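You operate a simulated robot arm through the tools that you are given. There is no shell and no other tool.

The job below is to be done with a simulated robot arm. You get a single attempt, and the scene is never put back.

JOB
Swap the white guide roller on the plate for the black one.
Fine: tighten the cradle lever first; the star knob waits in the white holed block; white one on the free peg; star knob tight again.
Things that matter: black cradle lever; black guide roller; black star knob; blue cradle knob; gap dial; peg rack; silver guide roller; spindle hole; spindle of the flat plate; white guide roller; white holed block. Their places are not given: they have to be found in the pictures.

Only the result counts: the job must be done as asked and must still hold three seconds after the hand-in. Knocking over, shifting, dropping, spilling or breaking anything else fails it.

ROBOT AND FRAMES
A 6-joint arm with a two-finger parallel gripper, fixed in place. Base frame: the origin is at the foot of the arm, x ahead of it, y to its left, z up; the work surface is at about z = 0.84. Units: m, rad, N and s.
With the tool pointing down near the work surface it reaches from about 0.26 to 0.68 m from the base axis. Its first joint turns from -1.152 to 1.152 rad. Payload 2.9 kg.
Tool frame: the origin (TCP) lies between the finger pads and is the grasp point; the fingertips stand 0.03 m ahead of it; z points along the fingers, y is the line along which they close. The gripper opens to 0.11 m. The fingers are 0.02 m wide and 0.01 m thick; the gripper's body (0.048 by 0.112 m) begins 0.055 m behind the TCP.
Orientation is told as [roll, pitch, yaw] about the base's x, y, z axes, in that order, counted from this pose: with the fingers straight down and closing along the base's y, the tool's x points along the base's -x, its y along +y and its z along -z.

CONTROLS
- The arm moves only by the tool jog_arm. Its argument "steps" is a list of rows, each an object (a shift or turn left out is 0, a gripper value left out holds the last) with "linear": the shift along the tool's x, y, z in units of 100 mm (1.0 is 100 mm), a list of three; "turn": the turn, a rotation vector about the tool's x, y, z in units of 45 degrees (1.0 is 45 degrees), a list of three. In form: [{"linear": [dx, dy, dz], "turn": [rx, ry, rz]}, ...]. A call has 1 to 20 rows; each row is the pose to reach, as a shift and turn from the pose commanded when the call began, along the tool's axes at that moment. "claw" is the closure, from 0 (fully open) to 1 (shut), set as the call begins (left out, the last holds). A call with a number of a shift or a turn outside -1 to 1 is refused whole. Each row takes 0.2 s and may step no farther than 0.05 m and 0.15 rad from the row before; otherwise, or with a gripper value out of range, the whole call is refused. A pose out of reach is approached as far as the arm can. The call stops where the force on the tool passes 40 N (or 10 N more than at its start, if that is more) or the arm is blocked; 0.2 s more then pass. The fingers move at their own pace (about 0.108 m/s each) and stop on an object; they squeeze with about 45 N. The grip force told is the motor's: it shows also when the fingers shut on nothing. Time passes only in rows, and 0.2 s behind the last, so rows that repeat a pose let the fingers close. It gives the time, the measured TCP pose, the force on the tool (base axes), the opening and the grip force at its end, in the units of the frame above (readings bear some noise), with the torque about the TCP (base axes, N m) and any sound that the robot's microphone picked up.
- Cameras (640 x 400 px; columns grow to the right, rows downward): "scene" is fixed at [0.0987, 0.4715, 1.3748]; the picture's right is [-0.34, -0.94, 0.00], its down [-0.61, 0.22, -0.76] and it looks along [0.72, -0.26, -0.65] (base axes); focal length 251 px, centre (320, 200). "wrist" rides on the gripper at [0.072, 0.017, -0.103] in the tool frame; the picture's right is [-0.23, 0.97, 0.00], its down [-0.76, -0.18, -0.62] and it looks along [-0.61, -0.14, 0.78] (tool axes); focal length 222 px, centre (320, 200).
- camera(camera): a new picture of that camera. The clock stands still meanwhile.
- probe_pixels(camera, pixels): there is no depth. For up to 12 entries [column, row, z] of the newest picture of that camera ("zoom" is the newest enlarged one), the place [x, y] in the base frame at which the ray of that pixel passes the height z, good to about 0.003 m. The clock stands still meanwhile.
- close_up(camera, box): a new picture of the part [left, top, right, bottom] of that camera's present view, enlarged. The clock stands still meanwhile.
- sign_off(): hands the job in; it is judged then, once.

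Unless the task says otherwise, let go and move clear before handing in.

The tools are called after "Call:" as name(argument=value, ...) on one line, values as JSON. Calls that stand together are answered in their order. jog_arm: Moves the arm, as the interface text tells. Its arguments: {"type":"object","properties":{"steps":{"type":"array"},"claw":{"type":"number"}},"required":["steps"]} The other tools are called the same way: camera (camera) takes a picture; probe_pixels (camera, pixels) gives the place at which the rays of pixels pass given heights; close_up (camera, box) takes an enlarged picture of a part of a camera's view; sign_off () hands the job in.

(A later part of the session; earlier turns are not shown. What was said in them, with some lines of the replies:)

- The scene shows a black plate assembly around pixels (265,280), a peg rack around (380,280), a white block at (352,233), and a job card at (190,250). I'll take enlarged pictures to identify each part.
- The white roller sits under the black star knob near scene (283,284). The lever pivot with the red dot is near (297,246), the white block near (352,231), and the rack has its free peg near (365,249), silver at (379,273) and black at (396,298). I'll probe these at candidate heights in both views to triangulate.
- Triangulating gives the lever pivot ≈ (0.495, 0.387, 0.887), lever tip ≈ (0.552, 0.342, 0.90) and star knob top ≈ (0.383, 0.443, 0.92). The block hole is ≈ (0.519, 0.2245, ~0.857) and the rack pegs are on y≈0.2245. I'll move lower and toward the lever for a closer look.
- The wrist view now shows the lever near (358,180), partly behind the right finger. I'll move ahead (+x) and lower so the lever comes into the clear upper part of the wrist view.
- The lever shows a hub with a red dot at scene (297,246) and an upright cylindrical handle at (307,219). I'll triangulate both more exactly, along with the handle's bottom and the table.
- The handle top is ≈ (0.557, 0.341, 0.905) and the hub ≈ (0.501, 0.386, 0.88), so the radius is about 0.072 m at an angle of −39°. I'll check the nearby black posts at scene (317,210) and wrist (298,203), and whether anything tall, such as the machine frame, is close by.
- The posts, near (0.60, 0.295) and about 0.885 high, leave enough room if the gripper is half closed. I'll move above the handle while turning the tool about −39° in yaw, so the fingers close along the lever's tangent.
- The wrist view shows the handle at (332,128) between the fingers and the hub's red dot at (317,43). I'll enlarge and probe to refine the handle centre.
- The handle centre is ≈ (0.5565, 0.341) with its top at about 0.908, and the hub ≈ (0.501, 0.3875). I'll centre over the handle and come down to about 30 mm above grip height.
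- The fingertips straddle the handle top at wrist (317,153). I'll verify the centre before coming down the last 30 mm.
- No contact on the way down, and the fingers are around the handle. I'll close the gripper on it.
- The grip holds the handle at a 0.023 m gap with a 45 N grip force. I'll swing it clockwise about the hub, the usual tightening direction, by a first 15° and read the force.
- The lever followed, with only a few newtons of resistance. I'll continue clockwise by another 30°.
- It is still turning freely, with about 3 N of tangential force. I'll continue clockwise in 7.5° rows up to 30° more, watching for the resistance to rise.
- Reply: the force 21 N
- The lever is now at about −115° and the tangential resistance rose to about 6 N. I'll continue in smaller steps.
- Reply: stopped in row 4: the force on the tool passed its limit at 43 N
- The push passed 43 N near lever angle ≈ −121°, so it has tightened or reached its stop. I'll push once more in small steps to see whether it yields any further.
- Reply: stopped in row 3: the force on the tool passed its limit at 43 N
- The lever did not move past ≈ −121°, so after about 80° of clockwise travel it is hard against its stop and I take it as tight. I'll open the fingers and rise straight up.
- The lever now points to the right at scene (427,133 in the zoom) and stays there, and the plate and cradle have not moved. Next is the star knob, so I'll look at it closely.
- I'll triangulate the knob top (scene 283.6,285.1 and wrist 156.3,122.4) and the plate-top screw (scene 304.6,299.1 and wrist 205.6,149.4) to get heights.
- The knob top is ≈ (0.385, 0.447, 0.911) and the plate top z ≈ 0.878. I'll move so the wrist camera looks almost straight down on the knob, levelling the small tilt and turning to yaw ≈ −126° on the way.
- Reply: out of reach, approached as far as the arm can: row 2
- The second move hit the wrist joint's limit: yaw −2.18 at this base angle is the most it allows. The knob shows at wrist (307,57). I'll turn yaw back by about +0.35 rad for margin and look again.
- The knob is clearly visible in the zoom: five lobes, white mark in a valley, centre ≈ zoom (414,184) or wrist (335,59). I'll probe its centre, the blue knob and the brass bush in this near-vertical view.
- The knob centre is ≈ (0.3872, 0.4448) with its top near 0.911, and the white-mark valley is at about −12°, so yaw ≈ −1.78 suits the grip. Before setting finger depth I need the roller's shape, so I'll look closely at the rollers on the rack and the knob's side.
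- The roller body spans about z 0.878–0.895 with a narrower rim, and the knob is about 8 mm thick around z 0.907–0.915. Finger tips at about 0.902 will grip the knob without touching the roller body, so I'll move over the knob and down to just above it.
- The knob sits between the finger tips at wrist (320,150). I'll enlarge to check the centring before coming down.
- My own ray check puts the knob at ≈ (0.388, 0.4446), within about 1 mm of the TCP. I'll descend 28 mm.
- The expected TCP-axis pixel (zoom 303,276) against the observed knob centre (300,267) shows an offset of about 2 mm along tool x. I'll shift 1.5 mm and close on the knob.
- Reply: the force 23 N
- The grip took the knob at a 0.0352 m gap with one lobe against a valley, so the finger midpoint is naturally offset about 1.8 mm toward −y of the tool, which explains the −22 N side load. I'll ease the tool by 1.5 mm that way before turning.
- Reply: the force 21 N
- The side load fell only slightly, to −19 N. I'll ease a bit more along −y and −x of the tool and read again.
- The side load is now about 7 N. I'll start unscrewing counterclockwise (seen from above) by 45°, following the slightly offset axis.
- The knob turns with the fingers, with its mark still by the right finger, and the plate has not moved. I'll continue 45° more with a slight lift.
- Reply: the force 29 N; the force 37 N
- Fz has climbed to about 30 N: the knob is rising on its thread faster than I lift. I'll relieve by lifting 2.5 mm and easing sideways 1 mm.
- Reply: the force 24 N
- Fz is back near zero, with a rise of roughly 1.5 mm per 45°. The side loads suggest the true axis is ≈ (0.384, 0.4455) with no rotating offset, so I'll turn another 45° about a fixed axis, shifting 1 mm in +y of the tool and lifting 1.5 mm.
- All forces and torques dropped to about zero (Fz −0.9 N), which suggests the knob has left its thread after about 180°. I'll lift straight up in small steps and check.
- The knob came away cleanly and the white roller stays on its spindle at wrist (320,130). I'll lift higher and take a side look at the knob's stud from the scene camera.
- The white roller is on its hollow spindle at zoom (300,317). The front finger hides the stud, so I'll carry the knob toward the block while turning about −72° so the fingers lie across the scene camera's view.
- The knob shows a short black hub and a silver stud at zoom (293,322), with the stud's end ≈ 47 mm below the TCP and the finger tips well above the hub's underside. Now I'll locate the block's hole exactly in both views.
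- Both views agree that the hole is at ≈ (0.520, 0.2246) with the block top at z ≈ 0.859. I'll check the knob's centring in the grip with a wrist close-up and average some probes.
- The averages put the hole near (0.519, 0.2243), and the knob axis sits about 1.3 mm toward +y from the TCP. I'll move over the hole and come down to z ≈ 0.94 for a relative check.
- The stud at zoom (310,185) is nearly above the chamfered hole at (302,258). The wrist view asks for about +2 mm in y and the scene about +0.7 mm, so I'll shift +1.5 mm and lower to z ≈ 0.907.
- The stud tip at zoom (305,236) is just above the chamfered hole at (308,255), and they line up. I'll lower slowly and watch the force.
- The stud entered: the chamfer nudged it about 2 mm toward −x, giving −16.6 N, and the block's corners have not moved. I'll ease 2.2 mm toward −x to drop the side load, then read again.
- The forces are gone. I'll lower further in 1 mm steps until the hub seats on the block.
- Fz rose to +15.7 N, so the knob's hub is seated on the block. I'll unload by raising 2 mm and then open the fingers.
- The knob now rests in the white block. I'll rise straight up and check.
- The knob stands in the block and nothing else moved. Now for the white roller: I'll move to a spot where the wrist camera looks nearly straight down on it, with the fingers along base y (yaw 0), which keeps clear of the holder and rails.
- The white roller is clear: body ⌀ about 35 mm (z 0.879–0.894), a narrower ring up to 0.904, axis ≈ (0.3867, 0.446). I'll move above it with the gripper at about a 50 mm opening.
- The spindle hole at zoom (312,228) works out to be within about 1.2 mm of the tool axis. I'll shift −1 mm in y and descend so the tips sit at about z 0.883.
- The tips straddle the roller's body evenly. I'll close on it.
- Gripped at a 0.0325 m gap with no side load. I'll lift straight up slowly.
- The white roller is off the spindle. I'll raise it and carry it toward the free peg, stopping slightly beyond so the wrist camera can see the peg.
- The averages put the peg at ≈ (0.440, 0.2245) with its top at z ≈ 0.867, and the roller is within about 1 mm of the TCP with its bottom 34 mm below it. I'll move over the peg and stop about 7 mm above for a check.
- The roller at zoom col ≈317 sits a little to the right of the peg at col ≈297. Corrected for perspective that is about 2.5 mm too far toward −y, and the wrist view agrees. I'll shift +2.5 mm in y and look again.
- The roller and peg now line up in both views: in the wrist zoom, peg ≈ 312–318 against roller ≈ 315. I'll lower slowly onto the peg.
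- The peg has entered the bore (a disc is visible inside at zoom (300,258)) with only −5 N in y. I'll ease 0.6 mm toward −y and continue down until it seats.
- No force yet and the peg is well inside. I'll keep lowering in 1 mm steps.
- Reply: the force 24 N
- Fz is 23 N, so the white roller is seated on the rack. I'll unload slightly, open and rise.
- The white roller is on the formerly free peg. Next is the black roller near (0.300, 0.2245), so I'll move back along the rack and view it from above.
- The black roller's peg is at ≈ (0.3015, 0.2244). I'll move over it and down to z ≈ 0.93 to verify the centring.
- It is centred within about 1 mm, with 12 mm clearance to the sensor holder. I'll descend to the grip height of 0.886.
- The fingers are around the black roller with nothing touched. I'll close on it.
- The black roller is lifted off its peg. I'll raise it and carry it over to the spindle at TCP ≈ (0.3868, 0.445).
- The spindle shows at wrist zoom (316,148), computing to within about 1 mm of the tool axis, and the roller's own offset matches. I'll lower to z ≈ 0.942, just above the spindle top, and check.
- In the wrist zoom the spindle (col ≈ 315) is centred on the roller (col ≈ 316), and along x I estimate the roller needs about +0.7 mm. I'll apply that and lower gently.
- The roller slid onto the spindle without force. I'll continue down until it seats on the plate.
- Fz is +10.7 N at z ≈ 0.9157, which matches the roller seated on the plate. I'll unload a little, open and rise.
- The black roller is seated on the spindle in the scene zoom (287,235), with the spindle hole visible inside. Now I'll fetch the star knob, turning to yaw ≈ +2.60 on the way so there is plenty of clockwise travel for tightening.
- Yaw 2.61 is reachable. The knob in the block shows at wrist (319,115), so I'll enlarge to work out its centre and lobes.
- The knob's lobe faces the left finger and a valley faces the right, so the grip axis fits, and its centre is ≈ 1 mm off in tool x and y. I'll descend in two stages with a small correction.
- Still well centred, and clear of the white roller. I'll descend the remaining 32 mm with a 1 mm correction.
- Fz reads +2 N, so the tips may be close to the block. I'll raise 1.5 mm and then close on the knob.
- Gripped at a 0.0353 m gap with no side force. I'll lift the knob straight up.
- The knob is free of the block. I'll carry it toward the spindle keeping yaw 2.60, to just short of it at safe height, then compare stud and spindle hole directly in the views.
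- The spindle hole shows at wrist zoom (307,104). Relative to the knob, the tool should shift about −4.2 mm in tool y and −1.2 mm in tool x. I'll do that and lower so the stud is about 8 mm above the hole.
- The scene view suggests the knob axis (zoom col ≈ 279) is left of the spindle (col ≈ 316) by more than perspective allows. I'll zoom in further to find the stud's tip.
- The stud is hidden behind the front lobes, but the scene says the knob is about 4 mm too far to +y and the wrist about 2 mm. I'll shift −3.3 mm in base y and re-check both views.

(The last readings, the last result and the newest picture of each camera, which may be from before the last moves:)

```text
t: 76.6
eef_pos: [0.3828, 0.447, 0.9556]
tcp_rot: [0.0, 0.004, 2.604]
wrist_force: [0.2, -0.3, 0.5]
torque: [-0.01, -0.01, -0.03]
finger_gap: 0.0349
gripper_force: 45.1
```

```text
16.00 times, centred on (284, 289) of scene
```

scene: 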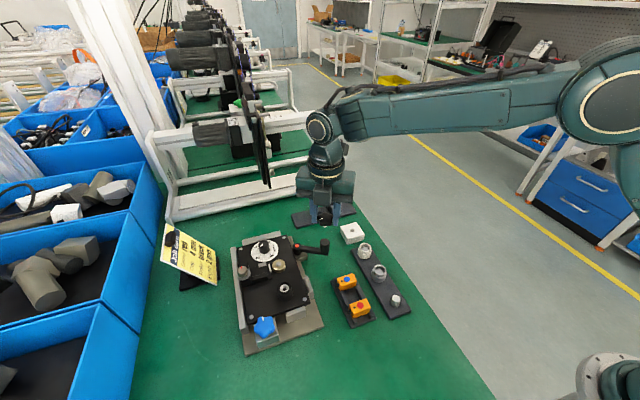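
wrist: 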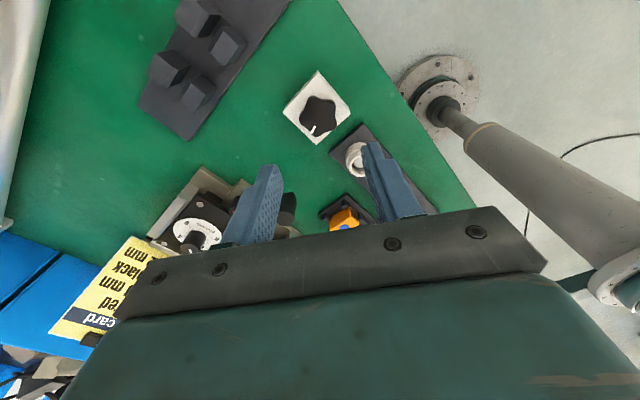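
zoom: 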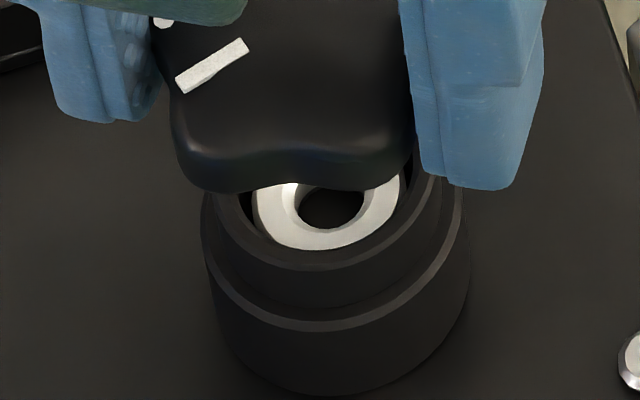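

Combining both cameras from opposite yaws (which cancels their bias), the spindle is at ≈ (0.3853, 0.4458). The knob in the grip is then only about 2 mm off in +x, well inside the chamfer. I'll shift +2 mm in x and lower gently while watching the force.

Call:
jog_arm(steps=[{"linear": [0.018, -0.005, 0.02]}, {"linear": [0.018, -0.005, 0.05]}, {"linear": [0.018, -0.005, 0.08]}, {"linear": [0.018, -0.005, 0.1]}])

Call:
close_up(camera="scene", box=[272, 275, 296, 297])

```text
t: 77.6
eef_pos: [0.3867, 0.4441, 0.9462]
tcp_rot: [0.0, 0.005, 2.604]
wrist_force: [0.5, -0.8, 0.5]
torque: [0.03, -0.03, -0.03]
finger_gap: 0.0353
gripper_force: 44.9
```

```text
16.00 times, centred on (284, 286) of scene
```

zoom: 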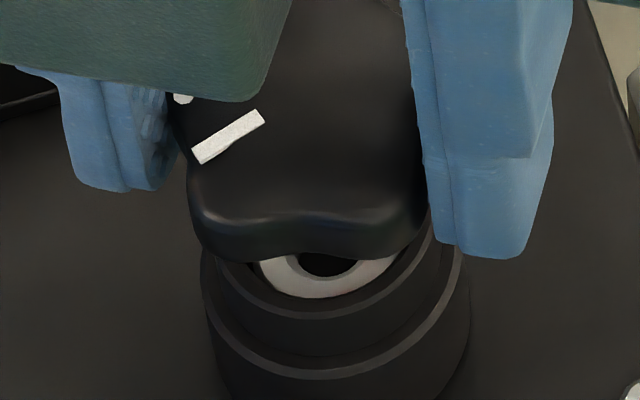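

Call:
jog_arm(steps=[{"linear": [0, 0, 0.01]}])

Call:
jog_arm(steps=[{"linear": [0, 0, 0.01]}])

Call:
jog_arm(steps=[{"linear": [0, 0, 0.01]}])

```text
t: 78.0
eef_pos: [0.3862, 0.4447, 0.946]
tcp_rot: [-0.001, 0.003, 2.605]
wrist_force: [-0.6, -0.9, -0.1]
torque: [-0.02, 0.0, 0.04]
finger_gap: 0.0352
gripper_force: 44.5
```

```text
t: 78.4
eef_pos: [0.3858, 0.4444, 0.9444]
tcp_rot: [0.001, 0.003, 2.604]
wrist_force: [0.0, -0.1, -0.2]
torque: [0.01, 0.01, 0.0]
finger_gap: 0.0352
gripper_force: 44.9
```

```text
t: 78.8
eef_pos: [0.3854, 0.4453, 0.9447]
tcp_rot: [-0.001, 0.004, 2.604]
wrist_force: [-0.2, 1.1, -0.6]
torque: [0.02, -0.01, 0.02]
finger_gap: 0.0352
gripper_force: 44.7
```

Averaged readings put the TCP at (0.386, 0.4446, 0.944) with no contact yet. I'll nudge 1 mm back toward the estimate and go on down in small steps.

Call:
jog_arm(steps=[{"linear": [-0.017, -0.007, 0.01]}, {"linear": [-0.017, -0.007, 0.02]}, {"linear": [-0.017, -0.007, 0.03]}])

Call:
jog_arm(steps=[{"linear": [0, 0, 0.01]}, {"linear": [0, 0, 0.02]}])

```text
t: 79.6
eef_pos: [0.3834, 0.4454, 0.941]
tcp_rot: [0.003, 0.004, 2.605]
wrist_force: [0.2, -0.1, -0.3]
torque: [0.03, 0.0, 0.02]
finger_gap: 0.0352
gripper_force: 45.3
```

```text
t: 80.2
eef_pos: [0.3852, 0.4453, 0.939]
tcp_rot: [0.0, 0.004, 2.604]
wrist_force: [4.2, -2.2, -0.9]
torque: [-0.04, -0.16, -0.03]
finger_gap: 0.0352
gripper_force: 45.2
```

There's a light side contact (4.2, −2.2 N), so the stud is in the hole and touching one wall. I'll ease 0.7 mm that way and lower another 1–2 mm.

Call:
jog_arm(steps=[{"linear": [0.007, 0, 0]}, {"linear": [0.007, 0, 0.01]}])

Call:
jog_arm(steps=[{"linear": [0, 0, 0.005]}, {"linear": [0, 0, 0.01]}])

```text
t: 80.8
eef_pos: [0.3854, 0.4463, 0.9376]
tcp_rot: [0.002, 0.003, 2.604]
wrist_force: [0.1, -4.3, 2.5]
torque: [-0.12, -0.05, -0.04]
finger_gap: 0.0354
gripper_force: 45.2
```

```text
t: 81.4
eef_pos: [0.386, 0.4454, 0.937]
tcp_rot: [0.0, 0.005, 2.604]
wrist_force: [-0.4, -5.0, 7.4]
torque: [-0.24, 0.01, -0.01]
finger_gap: 0.0352
gripper_force: 45.7
```

The stud bears on the thread (Fz 7.4 N at z ≈ 0.937, matching the height where it came free). I'll begin turning clockwise 45°, following it down.

Call:
jog_arm(steps=[{"linear": [0.003, 0.004, 0.002], "turn": [0, 0, 0.1667]}, {"linear": [0.003, 0.002, 0.004], "turn": [0, 0, 0.3333]}, {"linear": [0.004, 0.001, 0.006], "turn": [0, 0, 0.5]}, {"linear": [0.004, 0, 0.008], "turn": [0, 0, 0.6667]}, {"linear": [0.005, -0.002, 0.01], "turn": [0, 0, 0.8333]}, {"linear": [0.006, -0.003, 0.012], "turn": [0, 0, 1.0]}])

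Call:
close_up(camera="scene", box=[260, 255, 310, 310])

```text
t: 82.8
eef_pos: [0.3849, 0.4465, 0.9364]
tcp_rot: [-0.003, 0.002, 1.82]
wrist_force: [6.8, 3.4, 7.3]
torque: [-0.07, -0.12, 0.0]
finger_gap: 0.0352
gripper_force: 44.4
```

```text
7.27 times, centred on (285, 282) of scene
```

zoom: 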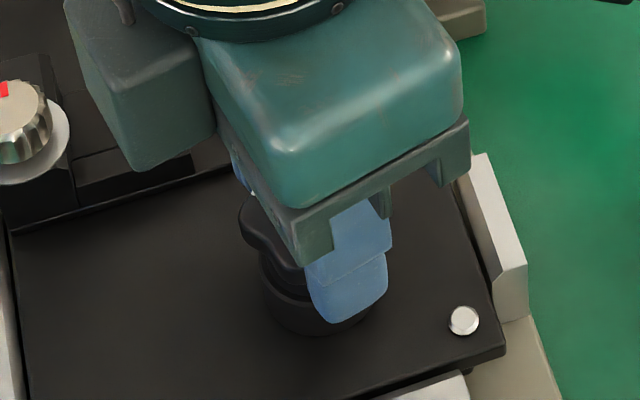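

The knob followed down with Fz constant, so the thread is engaged. I'll continue clockwise by 45° with about 1.5 mm of descent and a small sideways ease.

Call:
jog_arm(steps=[{"linear": [0, -0.006, 0.0025], "turn": [0, 0, 0.1667]}, {"linear": [0, -0.009, 0.005], "turn": [0, 0, 0.3333]}, {"linear": [0.001, -0.011, 0.0075], "turn": [0, 0, 0.5]}, {"linear": [0.0015, -0.012, 0.01], "turn": [0, 0, 0.6667]}, {"linear": [0.002, -0.013, 0.0125], "turn": [0, 0, 0.8333]}, {"linear": [0.003, -0.014, 0.015], "turn": [0, 0, 1.0]}])

```text
t: 84.2
eef_pos: [0.3873, 0.445, 0.9339]
tcp_rot: [-0.004, -0.001, 1.032]
wrist_force: [4.5, 6.8, 12.9]
torque: [0.04, 0.0, -0.07]
finger_gap: 0.0352
gripper_force: 45.1
```

Fz is 12.9 N, so descent is nearer 1 mm per 45°. I'll continue 45° with less descent and ease along −x of the tool.

Call:
jog_arm(steps=[{"linear": [-0.003, -0.001, 0.001], "turn": [0, 0, 0.1667]}, {"linear": [-0.006, -0.002, 0.002], "turn": [0, 0, 0.3333]}, {"linear": [-0.008, -0.003, 0.003], "turn": [0, 0, 0.5]}, {"linear": [-0.008, -0.004, 0.004], "turn": [0, 0, 0.6667]}, {"linear": [-0.008, -0.005, 0.005], "turn": [0, 0, 0.8333]}, {"linear": [-0.008, -0.005, 0.006], "turn": [0, 0, 1.0]}])

Call:
close_up(camera="scene", box=[260, 255, 310, 310])

```text
t: 85.6
eef_pos: [0.3862, 0.4458, 0.9336]
tcp_rot: [-0.002, 0.0, 0.245]
wrist_force: [2.7, -1.8, 11.9]
torque: [-0.04, 0.06, -0.02]
finger_gap: 0.035
gripper_force: 44.9
```

```text
7.27 times, centred on (285, 282) of scene
```

zoom: 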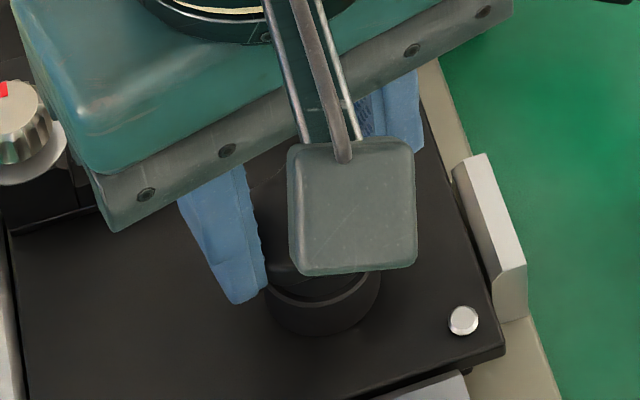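

135° done so far, with side loads small. I'll continue another 45°.

Call:
jog_arm(steps=[{"linear": [0, -0.001, 0.0015], "turn": [0, 0, 0.1667]}, {"linear": [0, -0.002, 0.003], "turn": [0, 0, 0.3333]}, {"linear": [0, -0.002, 0.0045], "turn": [0, 0, 0.5]}, {"linear": [0, -0.002, 0.006], "turn": [0, 0, 0.6667]}, {"linear": [0, -0.002, 0.007], "turn": [0, 0, 0.8333]}, {"linear": [0, -0.002, 0.008], "turn": [0, 0, 1.0]}])

```text
t: 87.0
eef_pos: [0.3869, 0.4444, 0.9318]
tcp_rot: [-0.003, -0.002, -0.538]
wrist_force: [-2.9, -15.1, 13.0]
torque: [-0.2, 0.34, 0.37]
finger_gap: 0.0352
gripper_force: 44.7
```

After 180° the torque about z rises to +0.37 N·m at z ≈ 0.932, the original tight height. I'll ease the side load and keep turning in smaller steps to tighten.

Call:
jog_arm(steps=[{"linear": [-0.002, -0.006, 0], "turn": [0, 0, 0.05]}, {"linear": [-0.004, -0.011, 0], "turn": [0, 0, 0.15]}, {"linear": [-0.004, -0.012, 0.001], "turn": [0, 0, 0.25]}, {"linear": [-0.004, -0.012, 0.002], "turn": [0, 0, 0.35]}])

Call:
camera(camera="wrist")

Call:
close_up(camera="scene", box=[260, 255, 310, 310])

```text
t: 88.0
eef_pos: [0.3874, 0.4444, 0.932]
tcp_rot: [0.0, -0.004, -0.812]
wrist_force: [-1.4, -4.7, 5.5]
torque: [-0.05, 0.11, 0.83]
finger_gap: 0.0353
gripper_force: 44.6
```

```text
taken
```

wrist: 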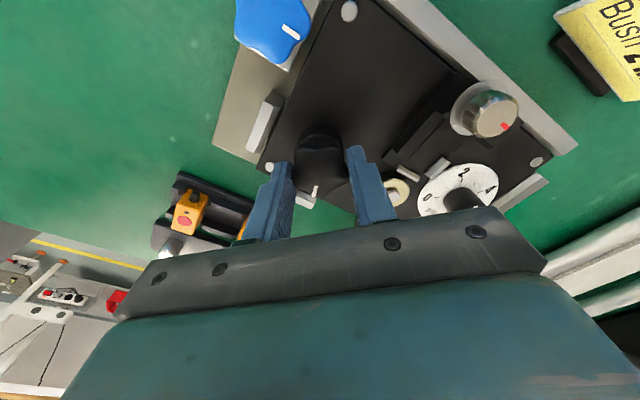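

```text
7.27 times, centred on (285, 282) of scene
```

zoom: 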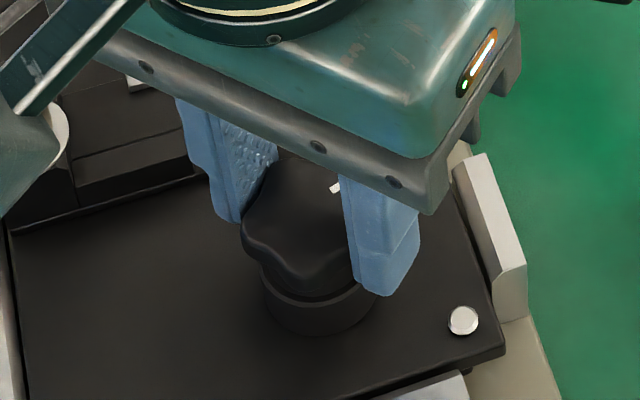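

The torque rose to 0.83 N·m and the knob still turns with the fingers. I'll keep tightening in small steps.

Call:
jog_arm(steps=[{"linear": [-0.001, -0.002, 0], "turn": [0, 0, 0.08]}, {"linear": [-0.001, -0.004, 0], "turn": [0, 0, 0.16]}, {"linear": [-0.001, -0.004, 0], "turn": [0, 0, 0.25]}])

Call:
close_up(camera="wrist", box=[240, 100, 400, 220])

```text
t: 88.8
eef_pos: [0.3865, 0.4444, 0.9311]
tcp_rot: [0.001, -0.005, -1.006]
wrist_force: [-2.3, -4.3, 1.1]
torque: [-0.11, 0.06, 0.81]
finger_gap: 0.0353
gripper_force: 44.4
```

```text
3.33 times, centred on (320, 160) of wrist
```

zoom: 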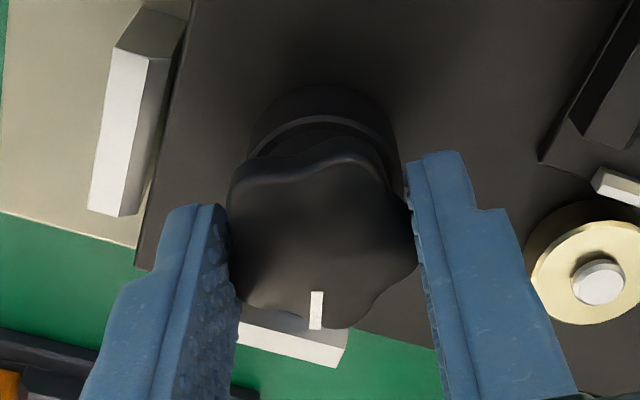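

The mark has slipped about 20° relative to the fingers while the torque plateaus at ≈ 0.8 N·m, so the knob has reached its stop and the fingers are now slipping around it. I'll open and rise to inspect it.

Call:
jog_arm(steps=[{"linear": [0, 0, 0]}, {"linear": [0, 0, 0]}], claw=0.5)

Call:
close_up(camera="wrist", box=[240, 100, 400, 220])

Call:
close_up(camera="scene", box=[260, 255, 310, 310])

```text
t: 89.4
eef_pos: [0.3856, 0.4451, 0.9319]
tcp_rot: [0.002, -0.004, -1.008]
wrist_force: [0.0, 0.3, 0.1]
torque: [-0.04, -0.01, 0.0]
finger_gap: 0.0549
gripper_force: 0.0
```

```text
3.33 times, centred on (320, 160) of wrist
```

zoom: 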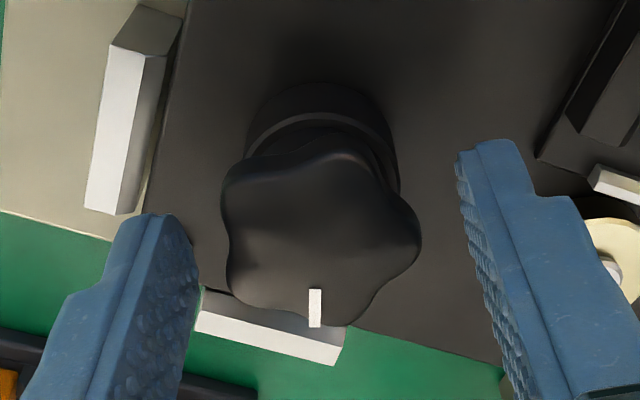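

```text
7.27 times, centred on (285, 282) of scene
```

zoom: 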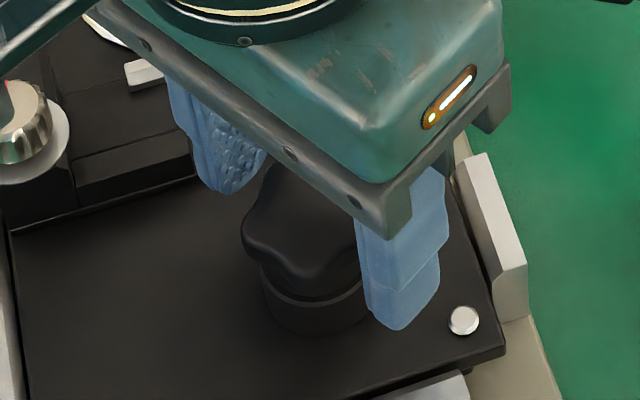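

The knob sits on the black roller with its mark at wrist zoom (315,307), and a lobe again faces a finger. To be sure it is tight, I'll regrip here and apply one more clockwise push.

Call:
jog_arm(steps=[{"linear": [0, 0, 0]}, {"linear": [0, 0, 0]}, {"linear": [0, 0, 0]}], claw=1)

Call:
jog_arm(steps=[{"turn": [0, 0, 0.08]}, {"turn": [0, 0, 0.16]}, {"turn": [0, 0, 0.25]}, {"turn": [0, 0, 0.33]}])

Call:
close_up(camera="wrist", box=[240, 100, 400, 220])

```text
t: 90.2
eef_pos: [0.3859, 0.4437, 0.9321]
tcp_rot: [0.001, -0.002, -1.008]
wrist_force: [-4.3, -2.8, -0.4]
torque: [-0.07, 0.08, 0.01]
finger_gap: 0.0352
gripper_force: 45.0
```

```text
t: 91.2
eef_pos: [0.3869, 0.441, 0.9318]
tcp_rot: [-0.002, -0.006, -1.268]
wrist_force: [-6.4, -10.5, 1.1]
torque: [-0.05, 0.14, 0.92]
finger_gap: 0.0351
gripper_force: 45.3
```

```text
3.33 times, centred on (320, 160) of wrist
```

zoom: 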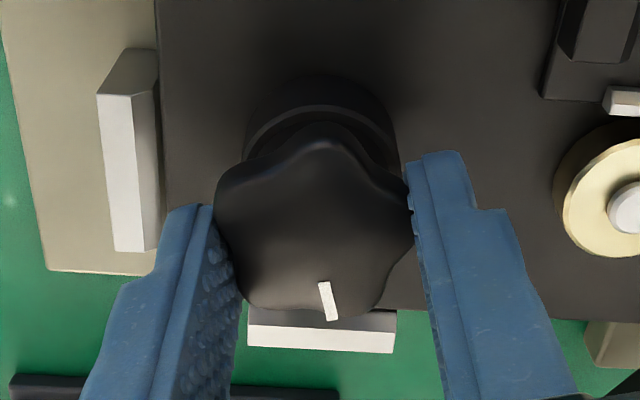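

The torque reached 0.92 N·m while the knob stayed still (only the fingers slipped), so it is tight. I'll let go and rise clear.

Call:
jog_arm(steps=[{"linear": [0, 0, 0]}, {"linear": [0, 0, 0]}], claw=0.5)

Call:
jog_arm(steps=[{"linear": [0, 0, -0.15]}, {"linear": [0, 0, -0.4]}, {"linear": [0, 0, -0.8]}, {"linear": [0, 0, -1.0]}])

Call:
jog_arm(steps=[{"linear": [0, 0, -0.4]}, {"linear": [0, 0, -0.8]}])

Call:
camera(camera="scene")

Call:
close_up(camera="scene", box=[220, 220, 340, 360])

Call:
close_up(camera="scene", box=[270, 270, 305, 305])

```text
t: 91.8
eef_pos: [0.386, 0.4449, 0.9319]
tcp_rot: [0.001, -0.002, -1.269]
wrist_force: [-0.6, -0.1, -0.2]
torque: [0.01, 0.02, 0.01]
finger_gap: 0.0551
gripper_force: 0.0
```

```text
t: 92.8
eef_pos: [0.3857, 0.4433, 1.0322]
tcp_rot: [0.002, -0.003, -1.267]
wrist_force: [-0.3, -0.7, -0.2]
torque: [-0.01, -0.04, 0.01]
finger_gap: 0.0549
gripper_force: 0.1
```

```text
t: 93.4
eef_pos: [0.3847, 0.4455, 1.1119]
tcp_rot: [0.0, -0.004, -1.267]
wrist_force: [-0.2, 0.5, 0.2]
torque: [0.01, -0.02, -0.02]
finger_gap: 0.0551
gripper_force: 0.1
```

```text
taken
```

scene: 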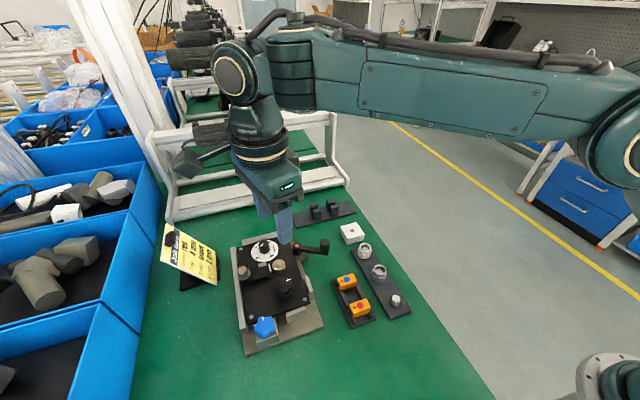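

```text
2.86 times, centred on (280, 290) of scene
```

zoom: 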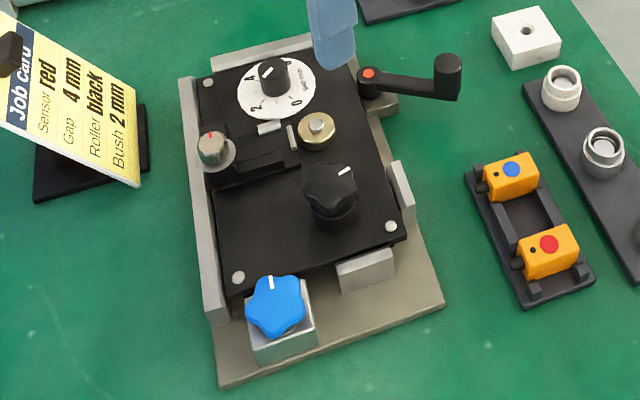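

```text
11.43 times, centred on (288, 288) of scene
```

zoom: 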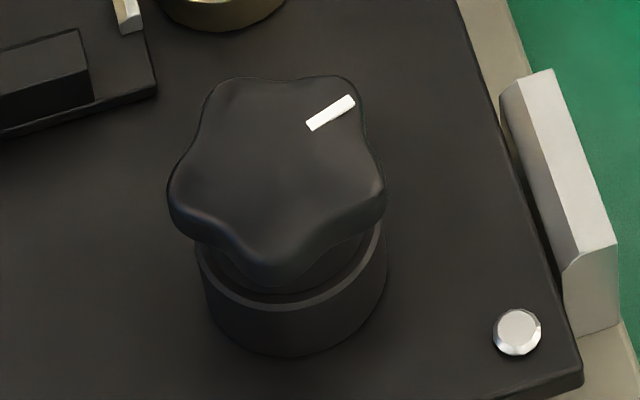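

All views match the request: the black roller sits under the star knob at scene (287,290), held at the original height and tight, and the lever is at its stop at (307,246). The white roller is on the former free peg near (365,250), the silver roller has not moved, the block is empty again, and the plate screw is at the same pixel as at the start. The arm is open and clear, so I'm handing in.

Call:
sign_off()

```text
The job is handed in.
```

The job is finished and handed in. I have not seen the verdict; it depends on everything holding for three seconds after the hand-in.

- **Cradle lever:** I tightened it first. It turned about 80° clockwise and then would not move past its stop at about 43 N.
- **Star knob:** I unscrewed it and stood it in the white holed block while the rollers were swapped. It is now back on the spindle. It is tight: a last clockwise push reached 0.92 N·m and only the fingers slipped.
- **Rollers:** The white roller is on the peg that was free, and the black one is seated on the plate spindle under the knob. The black roller's old peg is now empty.

In the last pictures the plate screw, blue knob, silver roller and block show no visible shift. The gripper is open and clear of the work.
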